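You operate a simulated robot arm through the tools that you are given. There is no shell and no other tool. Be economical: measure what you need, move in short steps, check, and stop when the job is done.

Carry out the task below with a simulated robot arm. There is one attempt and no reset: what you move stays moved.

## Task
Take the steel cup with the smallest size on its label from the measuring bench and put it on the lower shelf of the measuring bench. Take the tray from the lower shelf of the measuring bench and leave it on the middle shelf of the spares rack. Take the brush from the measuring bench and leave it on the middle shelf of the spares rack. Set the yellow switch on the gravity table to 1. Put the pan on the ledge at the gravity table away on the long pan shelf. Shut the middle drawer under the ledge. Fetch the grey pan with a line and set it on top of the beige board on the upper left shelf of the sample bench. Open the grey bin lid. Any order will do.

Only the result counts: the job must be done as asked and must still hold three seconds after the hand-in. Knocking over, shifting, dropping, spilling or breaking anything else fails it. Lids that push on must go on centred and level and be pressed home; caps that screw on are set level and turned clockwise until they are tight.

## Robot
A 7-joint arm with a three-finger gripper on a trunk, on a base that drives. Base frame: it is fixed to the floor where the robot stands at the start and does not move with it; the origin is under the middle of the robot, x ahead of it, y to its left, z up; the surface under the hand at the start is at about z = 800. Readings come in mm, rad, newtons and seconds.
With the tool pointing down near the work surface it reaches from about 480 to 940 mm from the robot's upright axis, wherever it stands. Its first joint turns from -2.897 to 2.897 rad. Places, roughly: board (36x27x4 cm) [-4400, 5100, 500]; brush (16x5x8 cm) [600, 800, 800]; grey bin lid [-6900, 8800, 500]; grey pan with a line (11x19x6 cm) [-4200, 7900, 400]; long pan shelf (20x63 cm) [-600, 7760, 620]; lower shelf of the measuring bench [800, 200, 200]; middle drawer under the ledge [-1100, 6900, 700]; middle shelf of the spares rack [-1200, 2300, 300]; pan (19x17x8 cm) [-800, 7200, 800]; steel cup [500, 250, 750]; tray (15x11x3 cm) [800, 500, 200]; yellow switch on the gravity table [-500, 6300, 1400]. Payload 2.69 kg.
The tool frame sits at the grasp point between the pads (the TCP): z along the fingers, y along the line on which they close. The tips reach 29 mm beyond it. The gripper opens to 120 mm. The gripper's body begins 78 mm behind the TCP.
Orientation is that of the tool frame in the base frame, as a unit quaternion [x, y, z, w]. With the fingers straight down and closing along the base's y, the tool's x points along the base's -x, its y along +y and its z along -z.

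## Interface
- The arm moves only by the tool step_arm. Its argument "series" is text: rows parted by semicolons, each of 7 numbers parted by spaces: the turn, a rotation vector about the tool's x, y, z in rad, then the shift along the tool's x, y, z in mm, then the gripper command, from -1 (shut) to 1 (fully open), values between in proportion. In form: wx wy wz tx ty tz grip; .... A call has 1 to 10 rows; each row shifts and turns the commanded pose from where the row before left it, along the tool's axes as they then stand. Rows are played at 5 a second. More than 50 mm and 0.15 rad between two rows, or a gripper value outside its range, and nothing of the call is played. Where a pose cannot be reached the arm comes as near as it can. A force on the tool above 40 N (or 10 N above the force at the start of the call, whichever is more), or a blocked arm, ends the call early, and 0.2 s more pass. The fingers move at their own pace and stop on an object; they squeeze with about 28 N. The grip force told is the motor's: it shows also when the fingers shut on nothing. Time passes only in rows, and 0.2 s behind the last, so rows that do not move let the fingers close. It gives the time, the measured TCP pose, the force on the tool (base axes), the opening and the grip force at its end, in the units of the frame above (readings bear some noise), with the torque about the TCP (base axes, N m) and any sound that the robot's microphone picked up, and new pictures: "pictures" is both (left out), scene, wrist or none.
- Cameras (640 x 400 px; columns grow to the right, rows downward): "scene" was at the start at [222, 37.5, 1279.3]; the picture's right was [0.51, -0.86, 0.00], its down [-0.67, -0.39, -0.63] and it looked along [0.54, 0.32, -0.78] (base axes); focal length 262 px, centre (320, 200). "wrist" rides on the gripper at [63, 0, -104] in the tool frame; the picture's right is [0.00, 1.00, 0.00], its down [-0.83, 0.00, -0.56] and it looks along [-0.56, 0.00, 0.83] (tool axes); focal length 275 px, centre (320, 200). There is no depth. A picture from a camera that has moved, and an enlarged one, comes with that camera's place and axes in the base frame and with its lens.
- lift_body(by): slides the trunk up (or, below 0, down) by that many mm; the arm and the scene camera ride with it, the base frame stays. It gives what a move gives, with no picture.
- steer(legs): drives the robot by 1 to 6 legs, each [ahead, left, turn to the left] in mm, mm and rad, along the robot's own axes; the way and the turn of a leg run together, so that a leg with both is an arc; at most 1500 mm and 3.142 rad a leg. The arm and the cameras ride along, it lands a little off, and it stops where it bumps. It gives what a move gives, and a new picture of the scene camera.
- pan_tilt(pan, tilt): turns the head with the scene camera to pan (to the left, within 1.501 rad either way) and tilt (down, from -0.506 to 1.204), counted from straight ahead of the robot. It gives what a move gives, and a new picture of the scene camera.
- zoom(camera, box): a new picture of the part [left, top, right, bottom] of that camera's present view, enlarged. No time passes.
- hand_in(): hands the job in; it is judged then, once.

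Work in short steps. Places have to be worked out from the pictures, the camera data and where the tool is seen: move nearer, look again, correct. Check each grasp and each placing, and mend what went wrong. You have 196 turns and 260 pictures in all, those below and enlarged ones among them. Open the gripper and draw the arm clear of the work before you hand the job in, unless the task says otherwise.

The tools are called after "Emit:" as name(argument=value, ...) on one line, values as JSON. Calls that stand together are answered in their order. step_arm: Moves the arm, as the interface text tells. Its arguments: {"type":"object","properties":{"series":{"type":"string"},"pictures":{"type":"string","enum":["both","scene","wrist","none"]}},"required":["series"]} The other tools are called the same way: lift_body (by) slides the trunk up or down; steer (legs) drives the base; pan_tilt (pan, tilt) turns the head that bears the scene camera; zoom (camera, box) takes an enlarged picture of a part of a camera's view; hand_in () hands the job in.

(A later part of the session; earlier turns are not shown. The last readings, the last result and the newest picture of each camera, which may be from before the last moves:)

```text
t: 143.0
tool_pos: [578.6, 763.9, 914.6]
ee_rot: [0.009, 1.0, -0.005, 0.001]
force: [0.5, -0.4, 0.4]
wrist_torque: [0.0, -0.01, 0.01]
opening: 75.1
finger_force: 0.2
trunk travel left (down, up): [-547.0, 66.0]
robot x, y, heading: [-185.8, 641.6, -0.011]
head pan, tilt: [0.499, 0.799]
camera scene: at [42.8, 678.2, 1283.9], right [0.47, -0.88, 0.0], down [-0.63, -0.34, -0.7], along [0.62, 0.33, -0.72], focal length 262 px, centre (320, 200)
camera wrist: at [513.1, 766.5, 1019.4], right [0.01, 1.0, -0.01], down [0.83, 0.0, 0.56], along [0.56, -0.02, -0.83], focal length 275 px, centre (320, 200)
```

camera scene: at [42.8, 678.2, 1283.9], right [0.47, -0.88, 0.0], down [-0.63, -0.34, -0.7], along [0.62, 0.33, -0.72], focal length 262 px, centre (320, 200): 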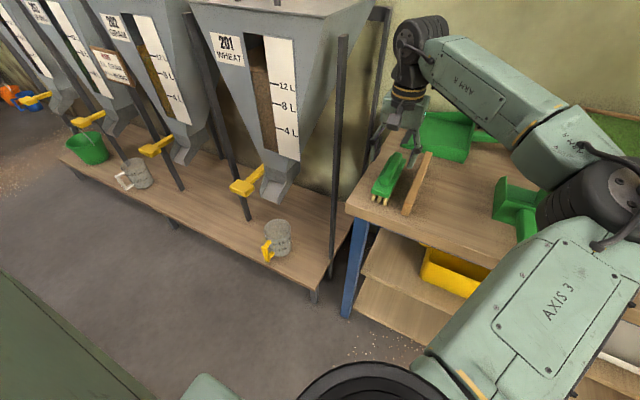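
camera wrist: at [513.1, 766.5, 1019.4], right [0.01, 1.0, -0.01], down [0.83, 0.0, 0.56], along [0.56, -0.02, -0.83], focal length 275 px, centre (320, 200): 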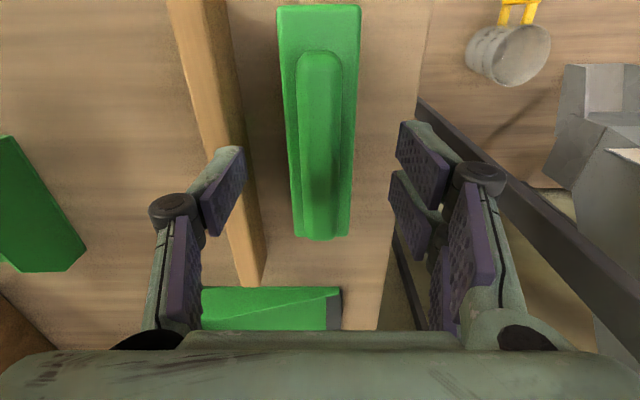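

Centred over the brush. Descend about 52 mm and close.

Emit:
step_arm(series="0 0 0 0 -1 20 0.25;0 0 0 0 0 20 0.25;0 0 0 0 0 12 0.25;0 0 0 0 0 0 -1;0 0 0 0 0 0 -1;0 0 0 0 0 0 -1;0 0 0 0 0 0 -1", pictures="wrist")

```text
t: 144.6
tool_pos: [576.4, 762.6, 864.1]
ee_rot: [0.01, 1.0, -0.006, 0.001]
force: [0.7, 0.1, 0.0]
wrist_torque: [0.03, -0.09, 0.03]
opening: 45.4
finger_force: 28.4
trunk travel left (down, up): [-547.0, 66.0]
robot x, y, heading: [-188.1, 643.8, -0.016]
head pan, tilt: [0.499, 0.799]
camera wrist: at [513.2, 764.0, 967.6], right [0.01, 1.0, -0.01], down [0.83, 0.0, 0.56], along [0.56, -0.02, -0.83], focal length 275 px, centre (320, 200)
```

wrist: 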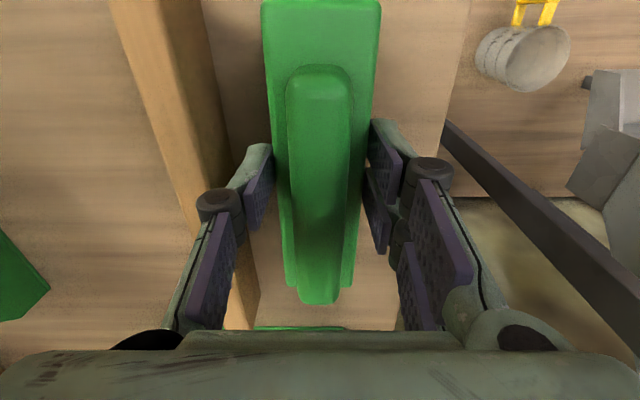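

Firm grip, but a vertical tool won't fit under the rack's top. I'll release and re-grip with a ~50° tilted tool near the brush's front end.

Emit:
step_arm(series="0 0 0 0 0 0 0.25;0 0 0 0 0 0 0.25;0 0 0 0 0 -40 0.25;0 0 0 0 0 -45 0.25;0 -0.145 0 15 0 -15 0.25;0 -0.145 0 15 0 -15 0.25;0 -0.145 0 15 0 0 0.25;0 -0.145 0 10 0 0 0.25;0 -0.145 0 0 0 0 0.25;0 -0.145 0 0 0 0 0.25")

```text
t: 146.8
tool_pos: [522.8, 764.1, 967.7]
ee_rot: [0.006, 0.907, -0.009, 0.422]
force: [0.8, -0.4, -0.4]
wrist_torque: [0.02, -0.01, 0.01]
opening: 75.2
finger_force: 0.1
trunk travel left (down, up): [-547.0, 66.0]
robot x, y, heading: [-188.8, 640.7, -0.013]
head pan, tilt: [0.499, 0.799]
camera scene: at [42.7, 678.3, 1283.9], right [0.47, -0.88, 0.0], down [-0.63, -0.34, -0.7], along [0.62, 0.33, -0.72], focal length 262 px, centre (320, 200)
camera wrist: at [400.4, 766.5, 986.8], right [0.01, 1.0, -0.01], down [0.11, 0.01, 0.99], along [0.99, -0.02, -0.11], focal length 275 px, centre (320, 200)
```

scene: 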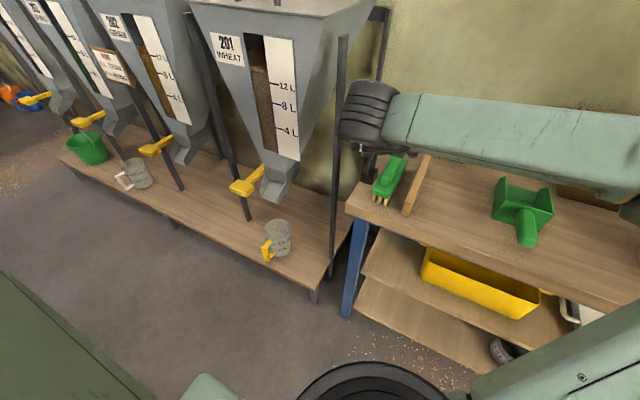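
wrist: 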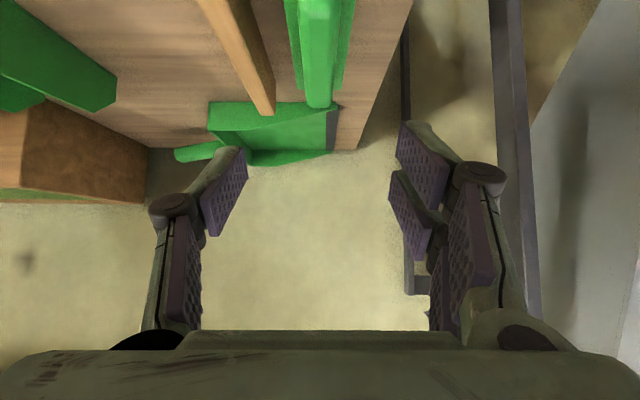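

Tilted 50°. Descend with fingers on both sides of the brush near its front end and close.

Emit:
step_arm(series="0 0 0 19.4 0 23.5 0.25;0 0 0 19.4 0 23.5 0.25;0 0 0 19.4 0 23.5 0.25;0 0 0 17 0 21 0.25;0 0 0 0 0 0 0.25", pictures="wrist")

```text
t: 148.0
tool_pos: [544.6, 762.2, 849.0]
ee_rot: [0.005, 0.907, -0.009, 0.422]
force: [0.0, 0.6, -0.1]
wrist_torque: [-0.01, 0.02, 0.02]
opening: 75.0
finger_force: 0.0
trunk travel left (down, up): [-547.0, 66.0]
robot x, y, heading: [-184.9, 642.6, -0.014]
head pan, tilt: [0.499, 0.799]
camera wrist: at [423.2, 764.6, 868.9], right [0.01, 1.0, -0.01], down [0.11, 0.01, 0.99], along [0.99, -0.02, -0.11], focal length 275 px, centre (320, 200)
```

wrist: 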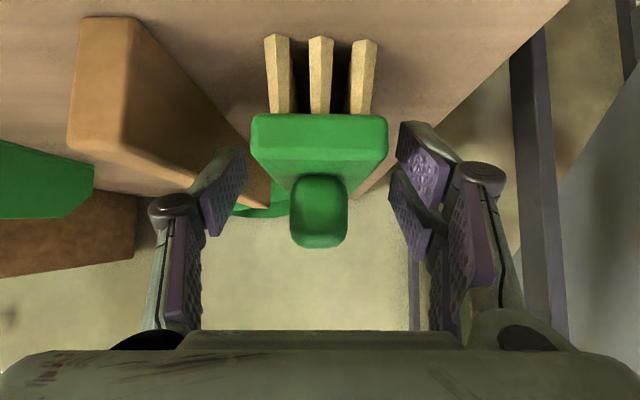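

Good alignment. Lower 8 mm and close on the body.

Emit:
step_arm(series="0 0 0 6.1 0 5.1 0.25;0 0 0 0 0 0 -1;0 0 0 0 0 0 -1;0 0 0 0 0 0 -1;0 0 0 0 0 0 -1;0 0 0 -7.6 0 -6.4 -1;0 0 0 -15.3 0 -12.9 -1;0 0 0 -30 0 -25 -1;0 0 0 -30 0 -25 -1;0 0 0 0 0 0 -1")

```text
t: 150.2
tool_pos: [544.8, 765.7, 952.3]
ee_rot: [0.006, 0.906, -0.01, 0.422]
force: [-0.4, 0.0, -2.0]
wrist_torque: [0.02, 0.08, 0.0]
opening: 44.9
finger_force: 28.0
trunk travel left (down, up): [-547.0, 66.0]
robot x, y, heading: [-187.0, 641.3, -0.012]
head pan, tilt: [0.499, 0.799]
camera scene: at [42.9, 678.2, 1283.8], right [0.47, -0.88, 0.0], down [-0.63, -0.34, -0.7], along [0.62, 0.33, -0.72], focal length 262 px, centre (320, 200)
camera wrist: at [422.9, 767.7, 971.1], right [0.01, 1.0, -0.02], down [0.11, 0.01, 0.99], along [0.99, -0.02, -0.11], focal length 275 px, centre (320, 200)
```

scene: 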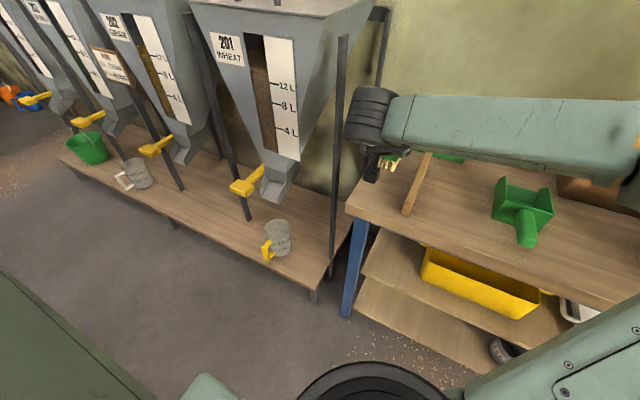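
wrist: 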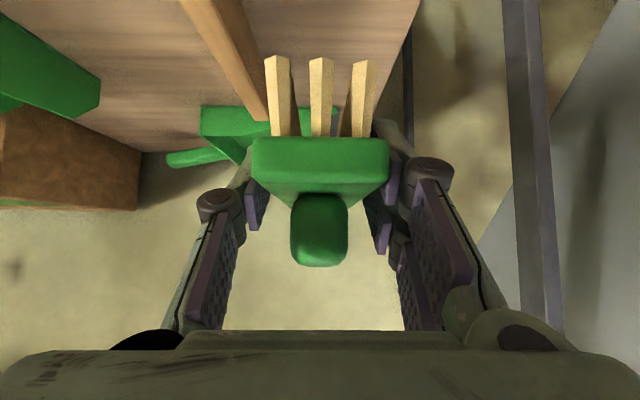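

Brush lifted level. Retract the arm toward the body, then back off, strafe right and turn left.

Emit:
step_arm(series="0 0 0 14 0 -38 -1;0 0 0 14 0 -38 -1;0 0 0 14 0 -38 -1;0 0 0 18 0 -35 -1;0 0 0 18 0 -35 -1;0 0 0 0 0 0 -1", pictures="none")

Emit:
steer(legs=[[0, -240, 0], [-50, 0, 0], [0, 0, 1.58]])

```text
t: 151.6
tool_pos: [354.2, 770.9, 1013.8]
ee_rot: [0.006, 0.907, -0.011, 0.42]
force: [-0.5, 0.3, -1.8]
wrist_torque: [-0.01, 0.05, 0.0]
opening: 45.5
finger_force: 28.0
out of reach, approached as far as the arm can: row 5
trunk travel left (down, up): [-547.0, 66.0]
robot x, y, heading: [-185.5, 644.0, -0.009]
head pan, tilt: [0.499, 0.799]
```

```text
t: 158.5
tool_pos: [-372.3, 946.2, 1013.3]
ee_rot: [-0.64, 0.643, 0.292, 0.303]
force: [0.1, -0.3, -0.9]
wrist_torque: [-0.04, 0.0, 0.0]
opening: 45.5
finger_force: 28.0
trunk travel left (down, up): [-547.0, 66.0]
robot x, y, heading: [-241.9, 409.5, 1.569]
head pan, tilt: [0.499, 0.799]
camera scene: at [-276.5, 632.7, 1283.8], right [0.88, 0.47, 0.0], down [0.34, -0.63, -0.7], along [-0.33, 0.61, -0.72], focal length 262 px, centre (320, 200)
```

scene: 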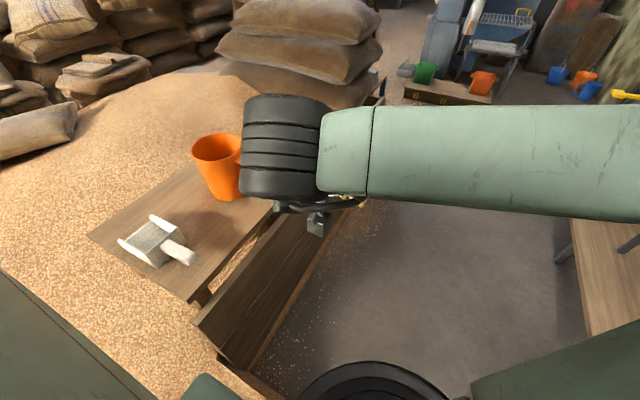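

Drive the known route: up the aisle, turn left above the rack's corner, strafe away and go along its open side.

Emit:
steer(legs=[[1120, 0, 0], [1120, 0, 0], [0, 0, 1.57], [0, -520, 0], [1250, 0, 0]])

```text
t: 183.5
tool_pos: [-2000.4, 3137.1, 1012.7]
ee_rot: [0.907, -0.024, -0.42, -0.018]
force: [-0.5, -0.1, -2.3]
wrist_torque: [0.02, -0.06, 0.01]
opening: 45.3
finger_force: 27.7
trunk travel left (down, up): [-547.0, 66.0]
robot x, y, heading: [-1457.8, 3244.4, 3.089]
head pan, tilt: [0.499, 0.799]
camera scene: at [-1683.6, 3216.7, 1283.8], right [-0.43, 0.9, 0.0], down [0.65, 0.31, -0.7], along [-0.63, -0.3, -0.72], focal length 262 px, centre (320, 200)
```

scene: 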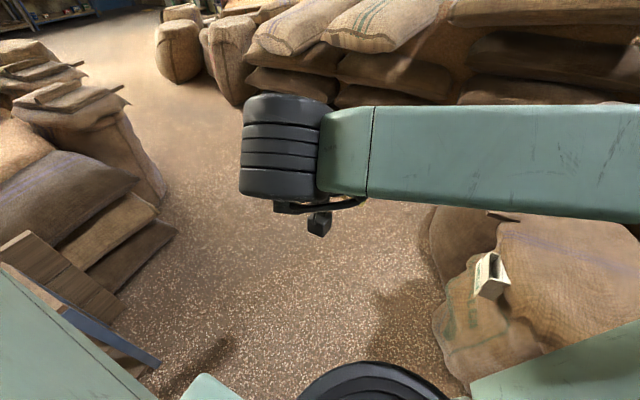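

Now turn to face the rack.

Emit:
steer(legs=[[40, -85, 0], [0, 0, 1.62]])

Emit:
pan_tilt(pan=0.1, tilt=0.75)

```text
t: 188.9
tool_pos: [-1366.6, 2791.3, 1014.5]
ee_rot: [0.649, 0.634, -0.306, 0.288]
force: [-0.8, 1.3, -1.0]
wrist_torque: [0.1, -0.01, -0.01]
opening: 45.2
finger_force: 28.3
trunk travel left (down, up): [-547.0, 66.0]
robot x, y, heading: [-1491.2, 3333.8, -1.595]
head pan, tilt: [0.499, 0.799]
camera scene: at [-1456.3, 3103.9, 1283.8], right [-0.89, -0.46, 0.0], down [-0.33, 0.64, -0.7], along [0.32, -0.62, -0.72], focal length 262 px, centre (320, 200)
```

scene: 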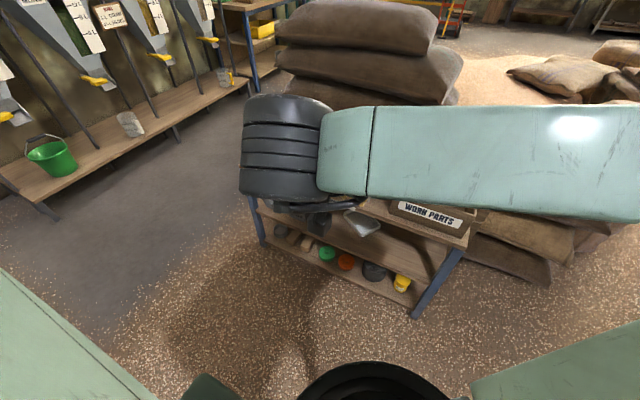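

```text
t: 189.7
tool_pos: [-1366.8, 2791.1, 1013.5]
ee_rot: [0.65, 0.634, -0.306, 0.288]
force: [0.6, -0.5, -2.1]
wrist_torque: [0.09, -0.02, 0.02]
opening: 45.5
finger_force: 28.1
trunk travel left (down, up): [-547.0, 66.0]
robot x, y, heading: [-1491.8, 3330.2, -1.595]
head pan, tilt: [0.099, 0.75]
camera scene: at [-1486.9, 3093.0, 1287.8], right [-1.0, -0.08, 0.0], down [-0.05, 0.68, -0.73], along [0.06, -0.73, -0.68], focal length 262 px, centre (320, 200)
```

scene: 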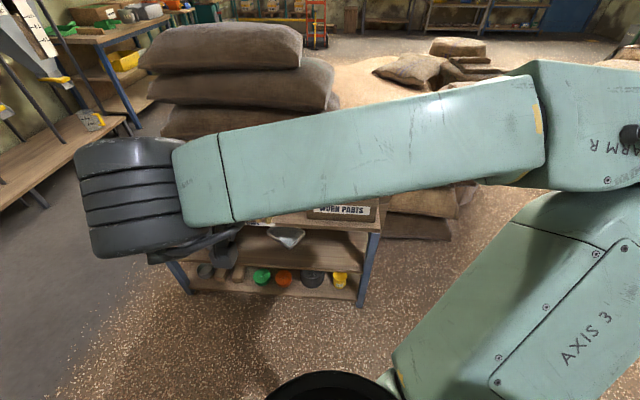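

The tray is well on the shelf. Lower the trunk.

Emit:
lift_body(by=-400)

Emit:
step_arm(series="0 0 0 20 -26 18 -1;0 0 0 20 -26 18 -1;0 0 0 20 -26 18 -1;0 0 0 20 -26 18 -1;0 0 0 0 0 0 -1")

```text
t: 193.6
tool_pos: [-1366.3, 2791.8, 613.3]
ee_rot: [0.649, 0.634, -0.306, 0.289]
force: [0.7, -0.6, -1.4]
wrist_torque: [0.04, -0.01, -0.02]
opening: 45.3
finger_force: 27.6
trunk travel left (down, up): [-147.0, 466.0]
robot x, y, heading: [-1492.1, 3335.9, -1.592]
head pan, tilt: [0.099, 0.75]
```

```text
t: 194.8
tool_pos: [-1431.8, 2717.6, 578.1]
ee_rot: [0.649, 0.634, -0.305, 0.288]
force: [0.3, 0.3, -0.7]
wrist_torque: [0.06, -0.03, -0.02]
opening: 45.5
finger_force: 28.4
out of reach, approached as far as the arm can: row 1, 2, 3, 4
trunk travel left (down, up): [-147.0, 466.0]
robot x, y, heading: [-1490.7, 3331.1, -1.592]
head pan, tilt: [0.099, 0.75]
camera scene: at [-1487.0, 3093.0, 887.8], right [-1.0, -0.08, 0.0], down [-0.05, 0.68, -0.73], along [0.06, -0.73, -0.68], focal length 262 px, centre (320, 200)
camera wrist: at [-1429.6, 2837.7, 598.9], right [1.0, -0.03, -0.02], down [0.01, -0.12, 0.99], along [-0.03, -0.99, -0.12], focal length 275 px, centre (320, 200)
```

scene: 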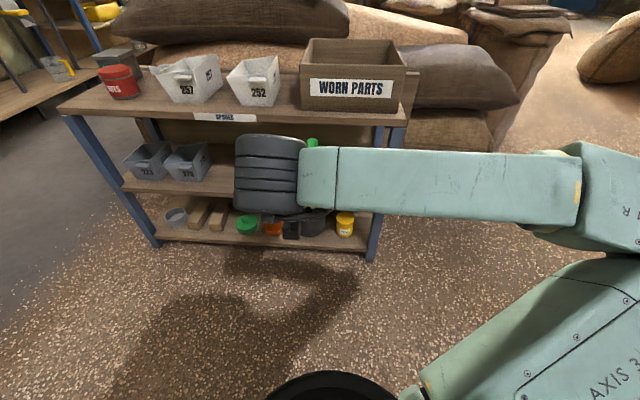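
wrist: 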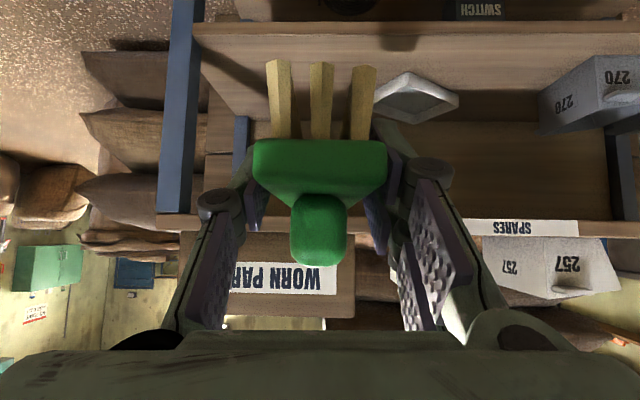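

Clear view of the free space. Move down/forward to a point in front of the middle shelf.

Emit:
step_arm(series="0 0 0 17 -6.6 35 -1;0 0 0 17 -6.6 35 -1;0 0 0 17 -6.6 35 -1;0 0 0 17 -6.6 35 -1;0 0 0 17 -6.6 35 -1;0 0 0 0 0 0 -1")

```text
t: 196.2
tool_pos: [-1467.2, 2631.6, 403.4]
ee_rot: [0.649, 0.634, -0.306, 0.288]
force: [0.2, -0.4, -0.7]
wrist_torque: [0.08, 0.01, 0.0]
opening: 45.3
finger_force: 27.6
out of reach, approached as far as the arm can: row 1
trunk travel left (down, up): [-147.0, 466.0]
robot x, y, heading: [-1491.4, 3331.8, -1.595]
head pan, tilt: [0.099, 0.75]
camera scene: at [-1487.0, 3093.0, 887.8], right [-1.0, -0.08, 0.0], down [-0.05, 0.68, -0.73], along [0.06, -0.73, -0.68], focal length 262 px, centre (320, 200)
camera wrist: at [-1465.1, 2753.0, 424.0], right [1.0, -0.03, -0.02], down [0.01, -0.11, 0.99], along [-0.03, -0.99, -0.11], focal length 275 px, centre (320, 200)
```

scene: 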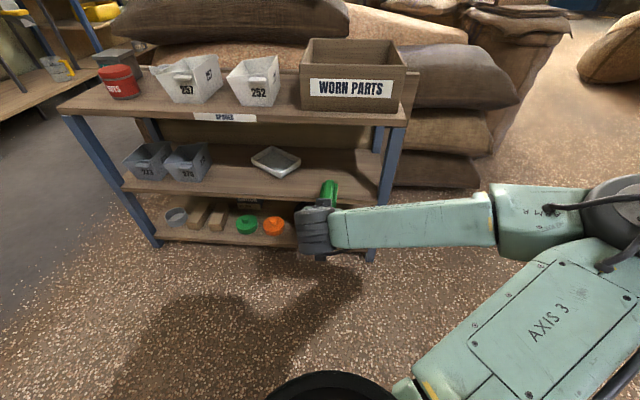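
wrist: 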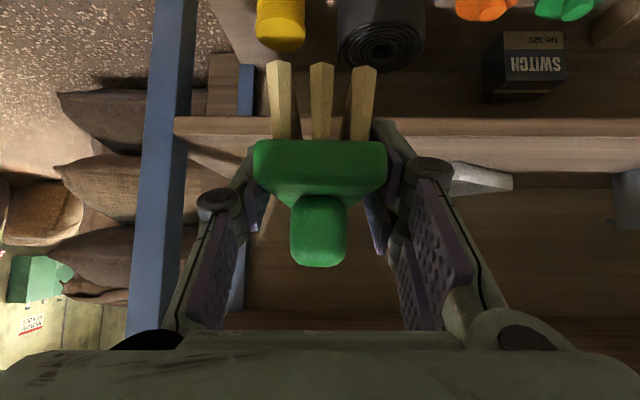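

Clearance about 30 mm over the shelf edge. Advance 235 mm horizontally.

Emit:
step_arm(series="0 0 0 -25.2 0 30 -1;0 0 0 -25.2 0 30 -1;0 0 0 -25.2 0 30 -1;0 0 0 -25.2 0 30 -1;0 0 0 -25.2 0 30 -1;0 0 0 -25.2 0 30 -1;0 0 0 0 0 0 -1")

```text
t: 197.8
tool_pos: [-1473.3, 2398.1, 402.5]
ee_rot: [0.649, 0.634, -0.305, 0.289]
force: [0.3, -0.6, -1.8]
wrist_torque: [0.05, -0.01, 0.01]
opening: 45.3
finger_force: 27.9
trunk travel left (down, up): [-147.0, 466.0]
robot x, y, heading: [-1488.0, 3330.7, -1.593]
head pan, tilt: [0.099, 0.75]
camera scene: at [-1487.0, 3093.0, 887.8], right [-1.0, -0.08, 0.0], down [-0.05, 0.68, -0.73], along [0.06, -0.73, -0.68], focal length 262 px, centre (320, 200)
camera wrist: at [-1471.9, 2518.5, 423.1], right [1.0, -0.03, -0.02], down [0.01, -0.11, 0.99], along [-0.03, -0.99, -0.11], focal length 275 px, centre (320, 200)
```

scene: 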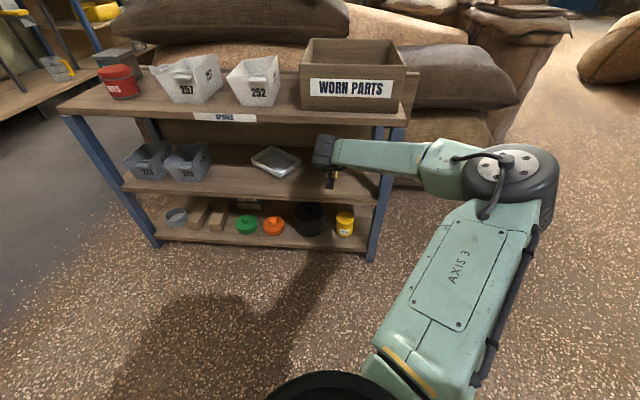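
wrist: 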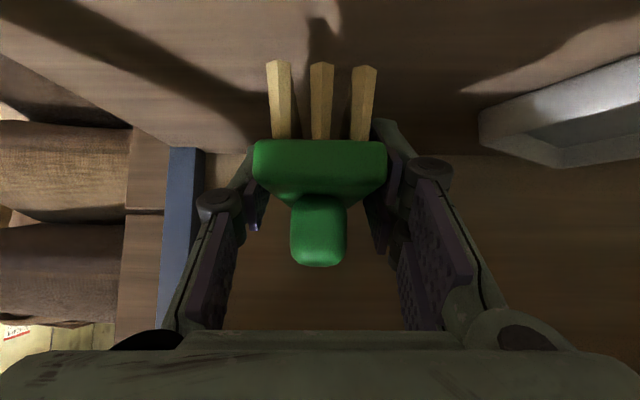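

Lower toward the shelf.

Emit:
step_arm(series="0 0 0 7.6 0 6.4 -1;0 0 0 7.6 0 6.4 -1;0 0 0 3 0 2.6 -1;0 0 0 0 0 0 -1", pictures="none")

Emit:
step_arm(series="0 0 0 2.3 0 1.9 -1;0 0 0 0 0 0 -1", pictures="none")

```text
t: 198.8
tool_pos: [-1474.8, 2398.6, 379.5]
ee_rot: [0.649, 0.635, -0.304, 0.289]
force: [0.6, -0.1, -2.1]
wrist_torque: [0.11, -0.01, -0.02]
opening: 45.4
finger_force: 27.6
trunk travel left (down, up): [-147.0, 466.0]
robot x, y, heading: [-1493.2, 3331.7, -1.594]
head pan, tilt: [0.099, 0.75]
```

```text
t: 199.4
tool_pos: [-1475.1, 2397.8, 377.1]
ee_rot: [0.649, 0.634, -0.306, 0.289]
force: [0.0, -0.9, -2.2]
wrist_torque: [0.12, 0.01, -0.01]
opening: 45.1
finger_force: 28.1
trunk travel left (down, up): [-147.0, 466.0]
robot x, y, heading: [-1492.6, 3337.1, -1.594]
head pan, tilt: [0.099, 0.75]
```

Emit:
step_arm(series="0 0 0 2.3 0 1.9 -1;0 0 0 0 0 0 -1", pictures="none")

Emit:
step_arm(series="0 0 0 1.5 0 1.3 -1;0 0 0 0 0 0 -1", pictures="wrist")

```text
t: 200.0
tool_pos: [-1475.9, 2400.0, 374.1]
ee_rot: [0.649, 0.634, -0.305, 0.289]
force: [0.1, 0.5, -2.1]
wrist_torque: [0.04, 0.03, -0.01]
opening: 45.1
finger_force: 28.2
trunk travel left (down, up): [-147.0, 466.0]
robot x, y, heading: [-1489.3, 3333.5, -1.596]
head pan, tilt: [0.099, 0.75]
```

```text
t: 200.6
tool_pos: [-1475.1, 2398.0, 373.0]
ee_rot: [0.649, 0.634, -0.306, 0.289]
force: [0.6, 0.7, 1.7]
wrist_torque: [-0.17, 0.07, -0.07]
opening: 45.2
finger_force: 27.5
trunk travel left (down, up): [-147.0, 466.0]
robot x, y, heading: [-1487.6, 3332.5, -1.594]
head pan, tilt: [0.099, 0.75]
camera wrist: at [-1472.7, 2519.2, 392.7], right [1.0, -0.03, -0.02], down [0.01, -0.11, 0.99], along [-0.03, -0.99, -0.11], focal length 275 px, centre (320, 200)
```

wrist: 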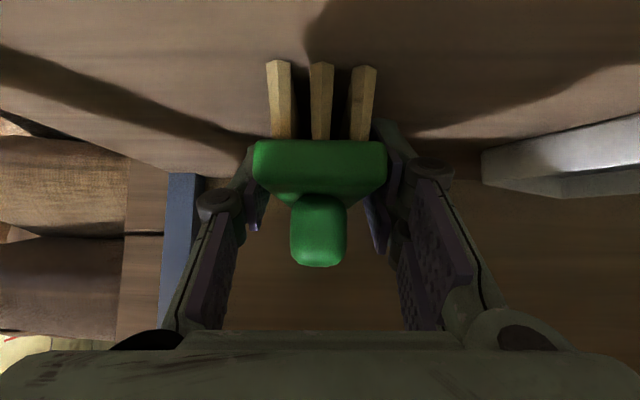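

Contact at z≈373. One more millimetre, then open and withdraw.

Emit:
step_arm(series="0 0 0 0.8 0 0.6 -1;0 0 0 0 0 0 0.25;0 0 0 0 0 0 0.25;0 0 0 0 0 0 0.25;0 0 0 0 0 -20 0.25;0 0 0 0 0 -30 0.25;0 0 0 10 0 -40 0.25;0 0 0 20 0 -40 0.25;0 0 0 20 0 -40 0.25;0 0 0 0 0 0 0.25")

```text
t: 202.8
tool_pos: [-1471.7, 2561.9, 443.0]
ee_rot: [0.649, 0.634, -0.306, 0.288]
force: [0.5, 0.7, 0.2]
wrist_torque: [-0.01, 0.01, 0.02]
opening: 75.1
finger_force: 0.1
trunk travel left (down, up): [-147.0, 466.0]
robot x, y, heading: [-1490.5, 3331.2, -1.592]
head pan, tilt: [0.099, 0.75]
camera scene: at [-1487.0, 3093.1, 887.8], right [-1.0, -0.08, 0.0], down [-0.05, 0.68, -0.73], along [0.06, -0.73, -0.68], focal length 262 px, centre (320, 200)
camera wrist: at [-1468.9, 2682.0, 462.8], right [1.0, -0.03, -0.02], down [0.01, -0.11, 0.99], along [-0.03, -0.99, -0.11], focal length 275 px, centre (320, 200)
```

scene: 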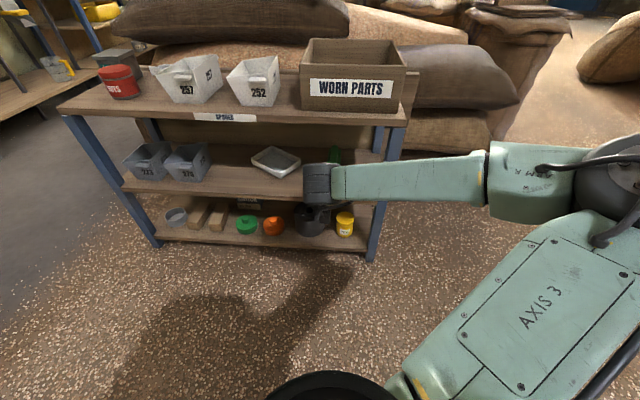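
wrist: 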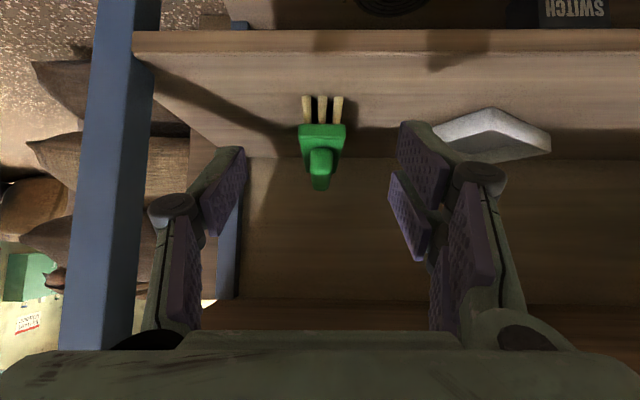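

Brush stands on the middle shelf. Withdraw, raise the trunk, and set the hand vertical for travel.

Emit:
step_arm(series="0 0 0 20 0 -35 0.25;0 0 0 20 0 -35 0.25;0 0 0 0 0 0 0.25", pictures="none")

Emit:
lift_body(by=400)

Emit:
step_arm(series="0 0.145 0 -20 0 -25 0.25;0 0.145 0 -20 0 -25 0.25;0 0.145 0 -15 0 -30 0.25;0 0.145 0 -15 0 -30 0.25;0 0.145 0 0 0 -35 0.25;0 0.145 0 0 0 -35 0.25;0 0 0 0 0 -30 0.25;0 0 0 0 0 0 0.25", pictures="none")

Emit:
steer(legs=[[0, 0, 1.57], [0, 0, 1.0]])

Emit:
pan_tilt(pan=0.5, tilt=0.2)

```text
t: 203.6
tool_pos: [-1470.2, 2640.9, 457.9]
ee_rot: [0.649, 0.634, -0.307, 0.289]
force: [-0.3, -0.3, -0.4]
wrist_torque: [-0.01, 0.02, -0.01]
opening: 74.7
finger_force: 0.0
trunk travel left (down, up): [-147.0, 466.0]
robot x, y, heading: [-1491.9, 3332.7, -1.594]
head pan, tilt: [0.099, 0.75]
```

```text
t: 207.4
tool_pos: [-1469.8, 2641.5, 857.1]
ee_rot: [0.649, 0.634, -0.305, 0.288]
force: [0.3, 0.1, 0.4]
wrist_torque: [-0.02, -0.01, 0.01]
opening: 74.9
finger_force: 0.0
trunk travel left (down, up): [-547.0, 66.0]
robot x, y, heading: [-1487.1, 3332.2, -1.595]
head pan, tilt: [0.099, 0.75]
```

```text
t: 209.2
tool_pos: [-1466.4, 2665.1, 1087.6]
ee_rot: [0.718, 0.696, -0.004, -0.006]
force: [-0.4, 0.7, 0.4]
wrist_torque: [-0.01, 0.0, 0.01]
opening: 75.2
finger_force: 0.0
trunk travel left (down, up): [-547.0, 66.0]
robot x, y, heading: [-1491.6, 3330.4, -1.595]
head pan, tilt: [0.099, 0.75]
```

```text
t: 216.1
tool_pos: [-1143.9, 3903.5, 1086.6]
ee_rot: [-0.461, 0.887, -0.006, 0.002]
force: [-0.3, -0.8, 0.4]
wrist_torque: [0.01, -0.01, 0.0]
opening: 74.8
finger_force: 0.0
trunk travel left (down, up): [-547.0, 66.0]
robot x, y, heading: [-1489.7, 3331.9, 0.972]
head pan, tilt: [0.099, 0.75]
camera scene: at [-1361.3, 3532.6, 1287.8], right [0.88, -0.48, 0.0], down [-0.33, -0.6, -0.73], along [0.35, 0.64, -0.68], focal length 262 px, centre (320, 200)
```

scene: 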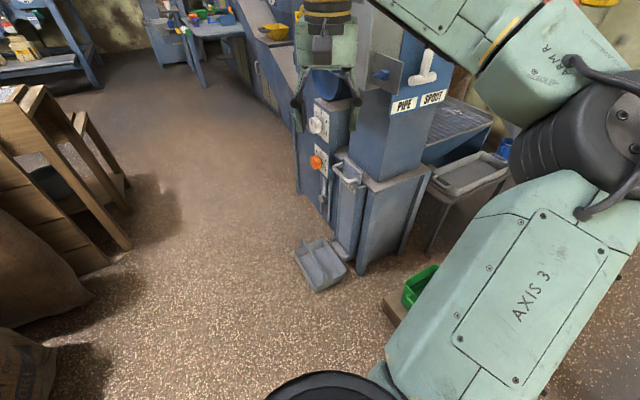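

```text
t: 217.1
tool_pos: [-1143.8, 3902.7, 1087.0]
ee_rot: [-0.461, 0.887, -0.006, 0.002]
force: [-0.1, -0.5, -0.4]
wrist_torque: [0.01, 0.0, -0.01]
opening: 74.5
finger_force: 0.1
trunk travel left (down, up): [-547.0, 66.0]
robot x, y, heading: [-1490.0, 3331.4, 0.965]
head pan, tilt: [0.499, 0.201]
camera scene: at [-1391.5, 3552.7, 1337.4], right [0.99, -0.11, 0.0], down [-0.02, -0.2, -0.98], along [0.1, 0.97, -0.2], focal length 262 px, centre (320, 200)
```

scene: 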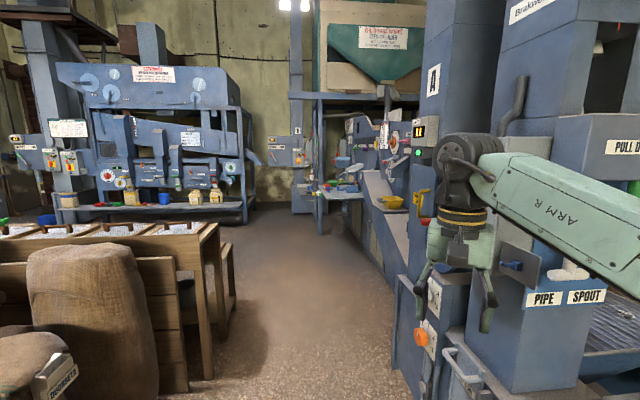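

The aisle ahead along +y (x≈−1400) is clear. Turn to +y and drive up toward the gravity table.

Emit:
steer(legs=[[0, 0, 0.606], [1100, -60, 0], [1000, 0, 0]])

Emit:
pan_tilt(pan=-0.5, tilt=0.3)

```text
t: 229.1
tool_pos: [-1443.8, 6077.1, 1085.8]
ee_rot: [-0.699, 0.715, -0.005, 0.004]
force: [-0.1, 0.4, 0.3]
wrist_torque: [0.01, 0.02, -0.01]
opening: 74.9
finger_force: 0.0
trunk travel left (down, up): [-547.0, 66.0]
robot x, y, heading: [-1418.7, 5408.9, 1.555]
head pan, tilt: [0.499, 0.201]
camera scene: at [-1455.6, 5647.2, 1337.4], right [0.88, 0.47, 0.0], down [0.09, -0.18, -0.98], along [-0.46, 0.87, -0.2], focal length 262 px, centre (320, 200)
```

scene: 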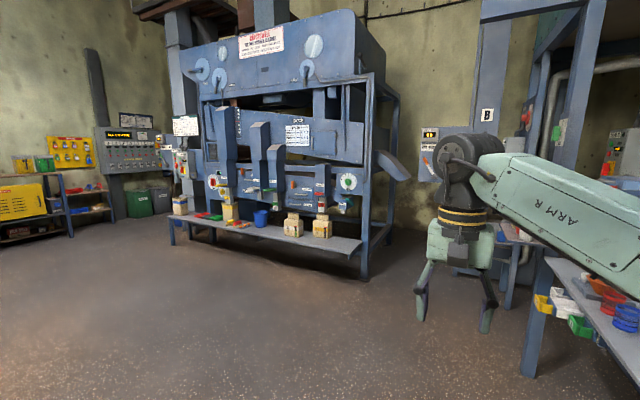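

```text
t: 230.3
tool_pos: [-1444.4, 6075.8, 1086.9]
ee_rot: [-0.699, 0.715, -0.004, 0.005]
force: [1.2, 0.8, -0.3]
wrist_torque: [0.01, 0.01, 0.01]
opening: 74.8
finger_force: 0.0
trunk travel left (down, up): [-547.0, 66.0]
robot x, y, heading: [-1411.5, 5410.7, 1.555]
head pan, tilt: [-0.499, 0.3]
camera scene: at [-1366.4, 5646.0, 1328.2], right [0.87, -0.49, 0.0], down [-0.14, -0.26, -0.96], along [0.47, 0.83, -0.3], focal length 262 px, centre (320, 200)
```

scene: 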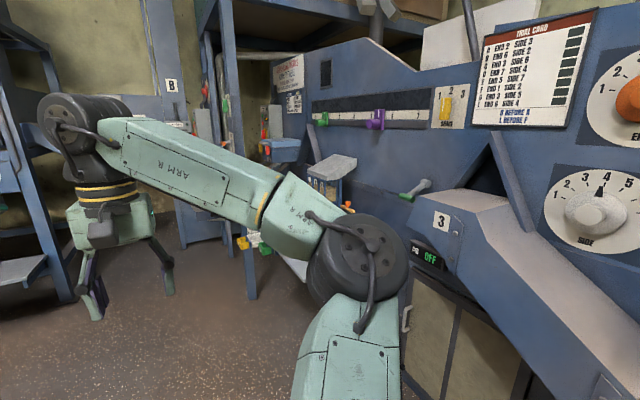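

The gravity table is on the right, with a yellow switch near (445, 108). Zoom in.

Emit:
zoom(camera="scene", box=[300, 60, 492, 180])

```text
3.33 times, centred on (396, 120) of scene
camera zoom: at [-1366.4, 5646.0, 1328.2], right [0.87, -0.49, 0.0], down [-0.14, -0.26, -0.96], along [0.47, 0.83, -0.3], focal length 875 px, centre (67, 467)
```

zoom: 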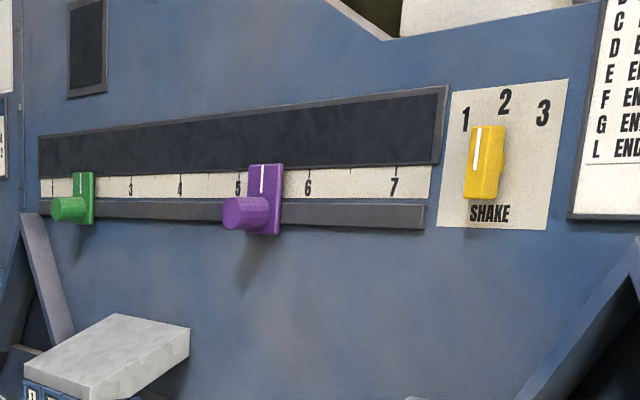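

It's a rotary pointer knob "SHAKE", currently pointing at 2, near (−500, 6282, 1357). I raise the hand and pitch it to horizontal before approaching.

Emit:
step_arm(series="0 0 0 0 0 -40 -0.3;0 0 0 0 0 -40 -0.3;0 -0.145 0 10 0 -40 -0.3;0 -0.145 0 10 0 -40 -0.3;0 -0.145 0 0 0 -40 -0.3;0 -0.145 0 0 0 -30 -0.3;0 -0.145 0 0 0 0 -0.3;0 -0.145 0 0 0 0 -0.3;0 -0.145 0 0 0 0 -0.3;0 -0.145 0 0 0 0 -0.3", pictures="none")

Emit:
step_arm(series="0 -0.137 0 0 0 0 -0.3;0 -0.137 0 0 0 0 -0.3;0 -0.137 0 0 0 0 -0.3;0 0 0 0 0 0 -0.3", pictures="wrist")

Emit:
pan_tilt(pan=-1.0, tilt=0.6)

```text
t: 232.6
tool_pos: [-1441.6, 6026.7, 1237.2]
ee_rot: [-0.588, 0.595, 0.379, 0.396]
force: [0.1, 0.4, -1.4]
wrist_torque: [0.01, 0.02, 0.02]
opening: 42.3
finger_force: 0.0
out of reach, approached as far as the arm can: row 1, 2, 3, 4, 5
trunk travel left (down, up): [-547.0, 66.0]
robot x, y, heading: [-1419.5, 5410.7, 1.56]
head pan, tilt: [-0.499, 0.3]
```

```text
t: 233.6
tool_pos: [-1442.3, 6028.2, 1237.5]
ee_rot: [-0.498, 0.503, 0.492, 0.508]
force: [-0.3, -0.1, 0.3]
wrist_torque: [0.02, -0.04, 0.01]
opening: 42.0
finger_force: 0.1
trunk travel left (down, up): [-547.0, 66.0]
robot x, y, heading: [-1411.6, 5407.3, 1.557]
head pan, tilt: [-0.499, 0.3]
camera wrist: at [-1444.9, 5923.9, 1174.6], right [-1.0, 0.02, -0.02], down [-0.03, -0.55, 0.83], along [0.01, 0.83, 0.56], focal length 275 px, centre (320, 200)
```

wrist: 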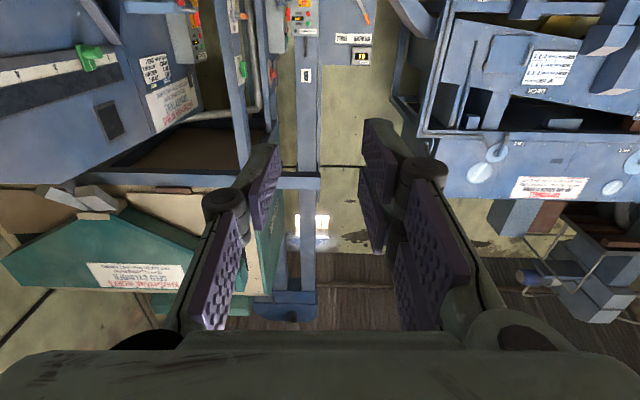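

```text
t: 234.5
tool_pos: [-1442.5, 6028.4, 1238.0]
ee_rot: [-0.499, 0.502, 0.491, 0.508]
force: [0.0, -0.4, -0.3]
wrist_torque: [-0.01, -0.01, 0.02]
opening: 42.1
finger_force: 0.1
trunk travel left (down, up): [-547.0, 66.0]
robot x, y, heading: [-1414.0, 5409.5, 1.559]
head pan, tilt: [-1.0, 0.6]
camera scene: at [-1337.2, 5611.4, 1300.8], right [0.53, -0.85, 0.0], down [-0.48, -0.3, -0.83], along [0.7, 0.44, -0.56], focal length 262 px, centre (320, 200)
```

scene: 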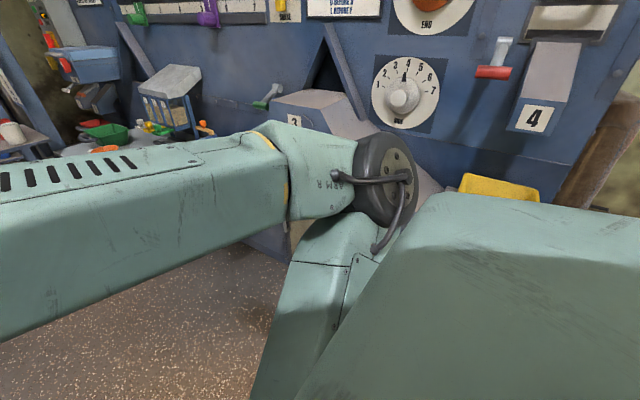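

Tool is horizontal now. Drive ahead to y≈6260 and turn right to face the panel.

Emit:
steer(legs=[[850, 0, 0], [0, 0, -1.555]])

Emit:
pan_tilt(pan=0.2, tilt=0.15)

```text
t: 242.9
tool_pos: [-787.6, 6297.3, 1237.8]
ee_rot: [-0.001, 0.708, -0.008, 0.706]
force: [0.1, 0.1, -0.7]
wrist_torque: [0.01, -0.02, 0.0]
opening: 41.8
finger_force: 0.0
trunk travel left (down, up): [-547.0, 66.0]
robot x, y, heading: [-1406.0, 6264.7, -0.005]
head pan, tilt: [-1.0, 0.6]
camera scene: at [-1201.6, 6186.4, 1300.7], right [-0.84, -0.54, 0.0], down [-0.3, 0.48, -0.83], along [0.44, -0.7, -0.56], focal length 262 px, centre (320, 200)
```

scene: 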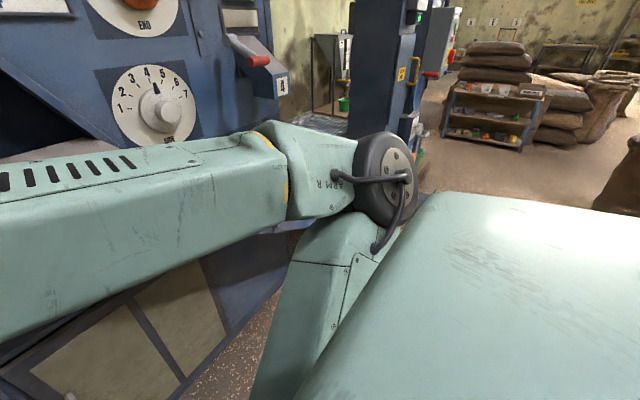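

```text
t: 244.3
tool_pos: [-788.4, 6297.3, 1237.6]
ee_rot: [-0.001, 0.708, -0.008, 0.706]
force: [0.5, 0.2, 0.0]
wrist_torque: [0.01, 0.02, -0.02]
opening: 41.8
finger_force: 0.0
trunk travel left (down, up): [-547.0, 66.0]
robot x, y, heading: [-1406.7, 6262.5, 0.0]
head pan, tilt: [0.201, 0.15]
camera scene: at [-1158.3, 6279.1, 1342.2], right [0.2, -0.98, 0.0], down [-0.15, -0.03, -0.99], along [0.97, 0.19, -0.15], focal length 262 px, centre (320, 200)
```

scene: 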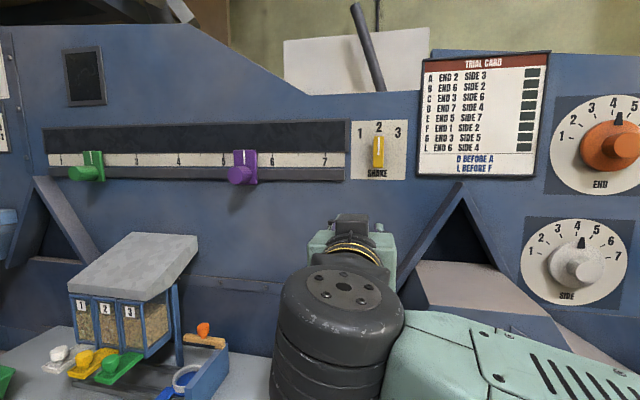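

Emit:
zoom(camera="scene", box=[330, 100, 426, 190])

```text
4.44 times, centred on (378, 145) of scene
camera zoom: at [-1158.3, 6279.1, 1342.2], right [0.2, -0.98, 0.0], down [-0.15, -0.03, -0.99], along [0.97, 0.19, -0.15], focal length 1167 px, centre (62, 444)
```

zoom: 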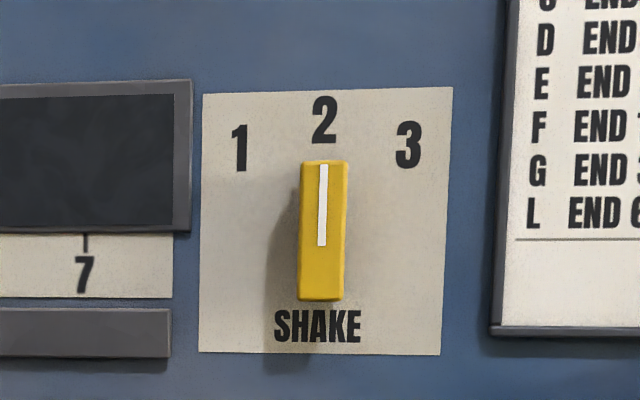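

Knob centre ≈(−523, 6264, 1359), 25 mm wide, vertical at "2"; "1" is ~45° counter-clockwise. Raise the trunk 60 and approach.

Emit:
lift_body(by=60)

Emit:
step_arm(series="0 0 0 -15.3 -8.3 33 0;0 0 0 -15.3 -8.3 33 0;0 0 0 -15.3 -8.3 33 0;0 0 0 -15.3 -8.3 33 0;0 0 0 0 0 0 0")

```text
t: 245.3
tool_pos: [-787.0, 6297.0, 1297.7]
ee_rot: [-0.001, 0.708, -0.007, 0.706]
force: [-0.3, 0.6, -0.2]
wrist_torque: [0.03, -0.02, 0.0]
opening: 42.1
finger_force: 0.1
trunk travel left (down, up): [-607.0, 6.0]
robot x, y, heading: [-1405.6, 6263.1, 0.001]
head pan, tilt: [0.201, 0.15]
```

```text
t: 246.7
tool_pos: [-646.0, 6239.0, 1346.6]
ee_rot: [0.027, 0.714, 0.029, 0.699]
force: [0.1, 0.7, 0.3]
wrist_torque: [-0.01, 0.01, -0.03]
opening: 60.1
finger_force: 0.0
trunk travel left (down, up): [-607.0, 6.0]
robot x, y, heading: [-1409.3, 6265.3, 0.001]
head pan, tilt: [0.201, 0.15]
stopped in row 5: the arm was blocked; the commanded pose is now the measured one
camera scene: at [-1158.2, 6279.3, 1402.1], right [0.2, -0.98, 0.0], down [-0.15, -0.03, -0.99], along [0.97, 0.19, -0.15], focal length 262 px, centre (320, 200)
camera wrist: at [-753.2, 6243.8, 1286.9], right [0.0, 1.0, 0.08], down [-0.54, -0.07, 0.84], along [0.84, -0.04, 0.54], focal length 275 px, centre (320, 200)
```

scene: 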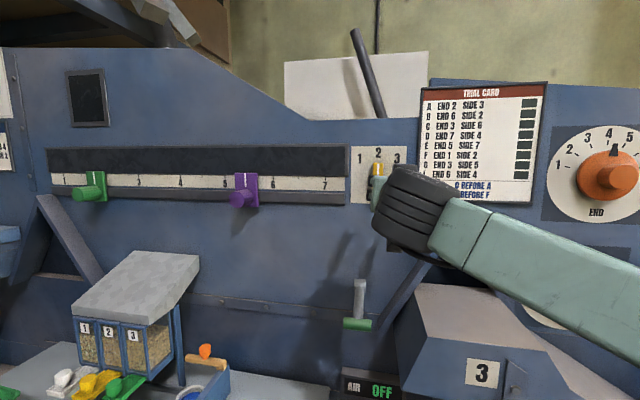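
wrist: 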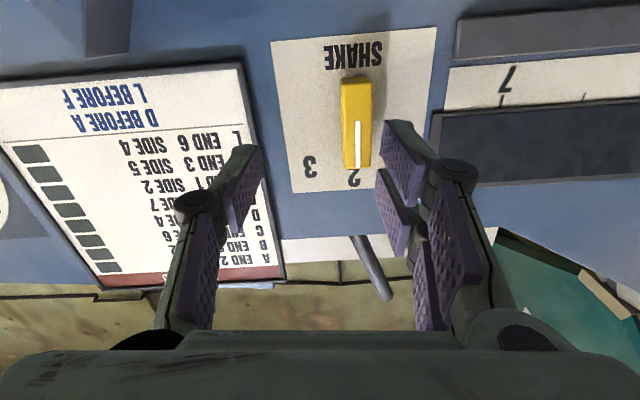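

Something blocked the arm slightly. Look at where the forearm/elbow is.

Emit:
pan_tilt(pan=-0.5, tilt=0.5)

```text
t: 247.8
tool_pos: [-646.4, 6238.9, 1347.6]
ee_rot: [0.028, 0.714, 0.029, 0.699]
force: [-0.5, 0.4, 0.3]
wrist_torque: [-0.02, 0.01, -0.02]
opening: 59.6
finger_force: 0.0
trunk travel left (down, up): [-607.0, 6.0]
robot x, y, heading: [-1405.4, 6263.2, -0.0]
head pan, tilt: [-0.499, 0.499]
camera scene: at [-1169.4, 6217.2, 1369.8], right [-0.48, -0.88, 0.0], down [-0.42, 0.23, -0.88], along [0.77, -0.42, -0.48], focal length 262 px, centre (320, 200)
```

scene: 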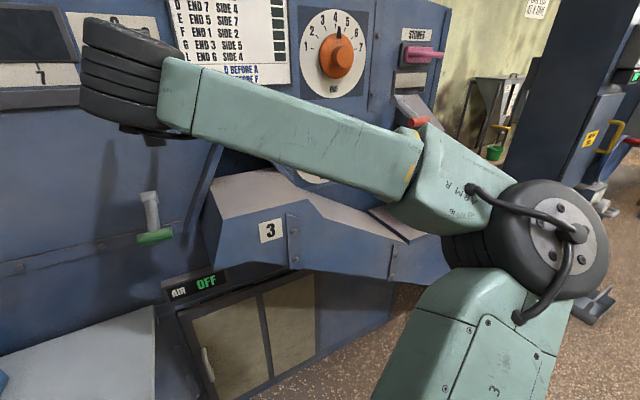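

The elbow is against the chute "3". Retract the hand and shift the robot left by 250 mm so the elbow clears.

Emit:
step_arm(series="0 0 0 0 0 -25 0;0 0 0 0 0 -35 0;0 0 0 0 0 -40 0;0 0 0 0 0 -40 0;0 0 0 0 0 0 0", pictures="none")

Emit:
steer(legs=[[0, 250, 0]])

```text
t: 248.6
tool_pos: [-741.2, 6297.3, 1346.7]
ee_rot: [-0.019, 0.718, 0.09, 0.69]
force: [0.0, 0.4, -0.2]
wrist_torque: [-0.02, -0.03, 0.0]
opening: 60.1
finger_force: 0.1
trunk travel left (down, up): [-607.0, 6.0]
robot x, y, heading: [-1406.2, 6262.3, -0.003]
head pan, tilt: [-0.499, 0.499]
stopped in row 4: the arm was blocked; the commanded pose is now the measured one
```

```text
t: 251.1
tool_pos: [-741.7, 6547.7, 1345.3]
ee_rot: [-0.021, 0.718, 0.089, 0.69]
force: [0.0, -0.7, -0.2]
wrist_torque: [-0.01, 0.0, -0.04]
opening: 59.9
finger_force: 0.0
trunk travel left (down, up): [-607.0, 6.0]
robot x, y, heading: [-1400.5, 6506.4, 0.001]
head pan, tilt: [-0.499, 0.499]
camera scene: at [-1169.3, 6465.0, 1369.8], right [-0.48, -0.88, 0.0], down [-0.42, 0.23, -0.88], along [0.77, -0.42, -0.48], focal length 262 px, centre (320, 200)
```

scene: 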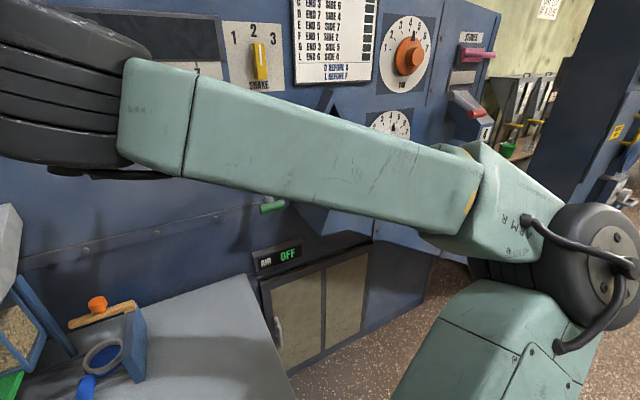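

Re-level the hand orientation, then shift right toward the knob's line.

Emit:
step_arm(series="0.078 -0.02 -0.048 0 -5 -10 0;0.077 -0.019 -0.0475 0 -5 -10 0;0 0 0 -3 -40 0 0;0 0 0 -3 -40 0 0;0 0 0 -3 -40 0 0;0 0 0 -3 -40 0 0;0 0 0 0 -40 0 0;0 0 0 0 -40 0 0;0 0 0 0 -30 0 0;0 0 0 0 0 0 0")

```text
t: 252.0
tool_pos: [-760.5, 6559.8, 1343.9]
ee_rot: [-0.052, 0.709, 0.069, 0.699]
force: [-0.2, 0.4, 0.3]
wrist_torque: [-0.01, 0.01, 0.0]
opening: 59.8
finger_force: 0.1
trunk travel left (down, up): [-607.0, 6.0]
robot x, y, heading: [-1402.6, 6508.3, -0.001]
head pan, tilt: [-0.499, 0.499]
stopped in row 4: the arm was blocked; the commanded pose is now the measured one
camera scene: at [-1169.2, 6464.4, 1369.8], right [-0.48, -0.88, 0.0], down [-0.42, 0.23, -0.88], along [0.77, -0.42, -0.48], focal length 262 px, centre (320, 200)
camera wrist: at [-866.3, 6542.6, 1281.5], right [-0.17, 0.99, 0.02], down [-0.54, -0.11, 0.84], along [0.83, 0.13, 0.55], focal length 275 px, centre (320, 200)
```

scene: 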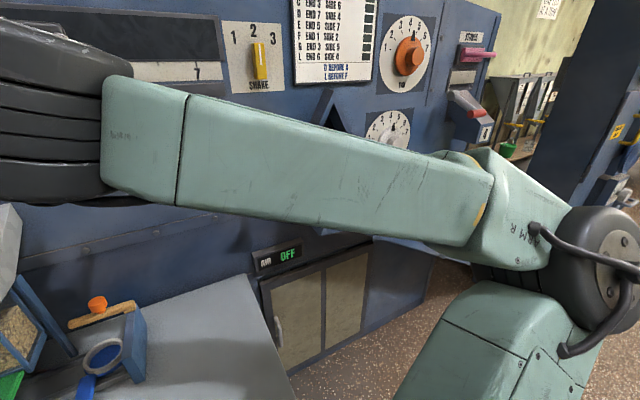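
wrist: 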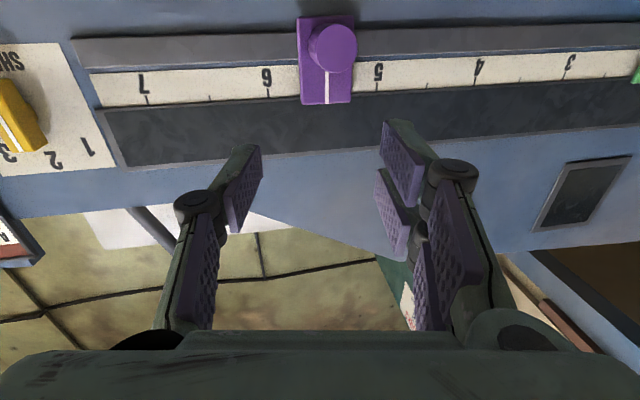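

The block may come from the folded elbow itself; try extending forward where there's free space.

Emit:
step_arm(series="0 0 0 0 0 20 0;0 0 0 0 0 20 0;0 0 0 0 0 20 0;0 0 0 0 0 0 0", pictures="none")

Emit:
step_arm(series="0.05 0 -0.06 0 0 0 0;0.05 0 -0.06 0 0 0 0;0 0 0 0 -30 0 0;0 0 0 0 -30 0 0;0 0 0 0 0 0 0", pictures="none")

```text
t: 253.0
tool_pos: [-701.5, 6561.5, 1342.8]
ee_rot: [-0.041, 0.71, 0.082, 0.698]
force: [0.0, 0.8, 0.4]
wrist_torque: [-0.01, 0.01, 0.02]
opening: 60.1
finger_force: 0.1
trunk travel left (down, up): [-607.0, 6.0]
robot x, y, heading: [-1405.7, 6507.2, -0.002]
head pan, tilt: [-0.499, 0.499]
```

```text
t: 254.4
tool_pos: [-697.0, 6559.9, 1341.8]
ee_rot: [-0.094, 0.707, 0.036, 0.7]
force: [0.2, -0.1, -0.2]
wrist_torque: [0.01, 0.02, -0.06]
opening: 60.2
finger_force: 0.2
trunk travel left (down, up): [-607.0, 6.0]
robot x, y, heading: [-1405.7, 6510.4, -0.0]
head pan, tilt: [-0.499, 0.499]
stopped in row 5: the arm was blocked; the commanded pose is now the measured one
```

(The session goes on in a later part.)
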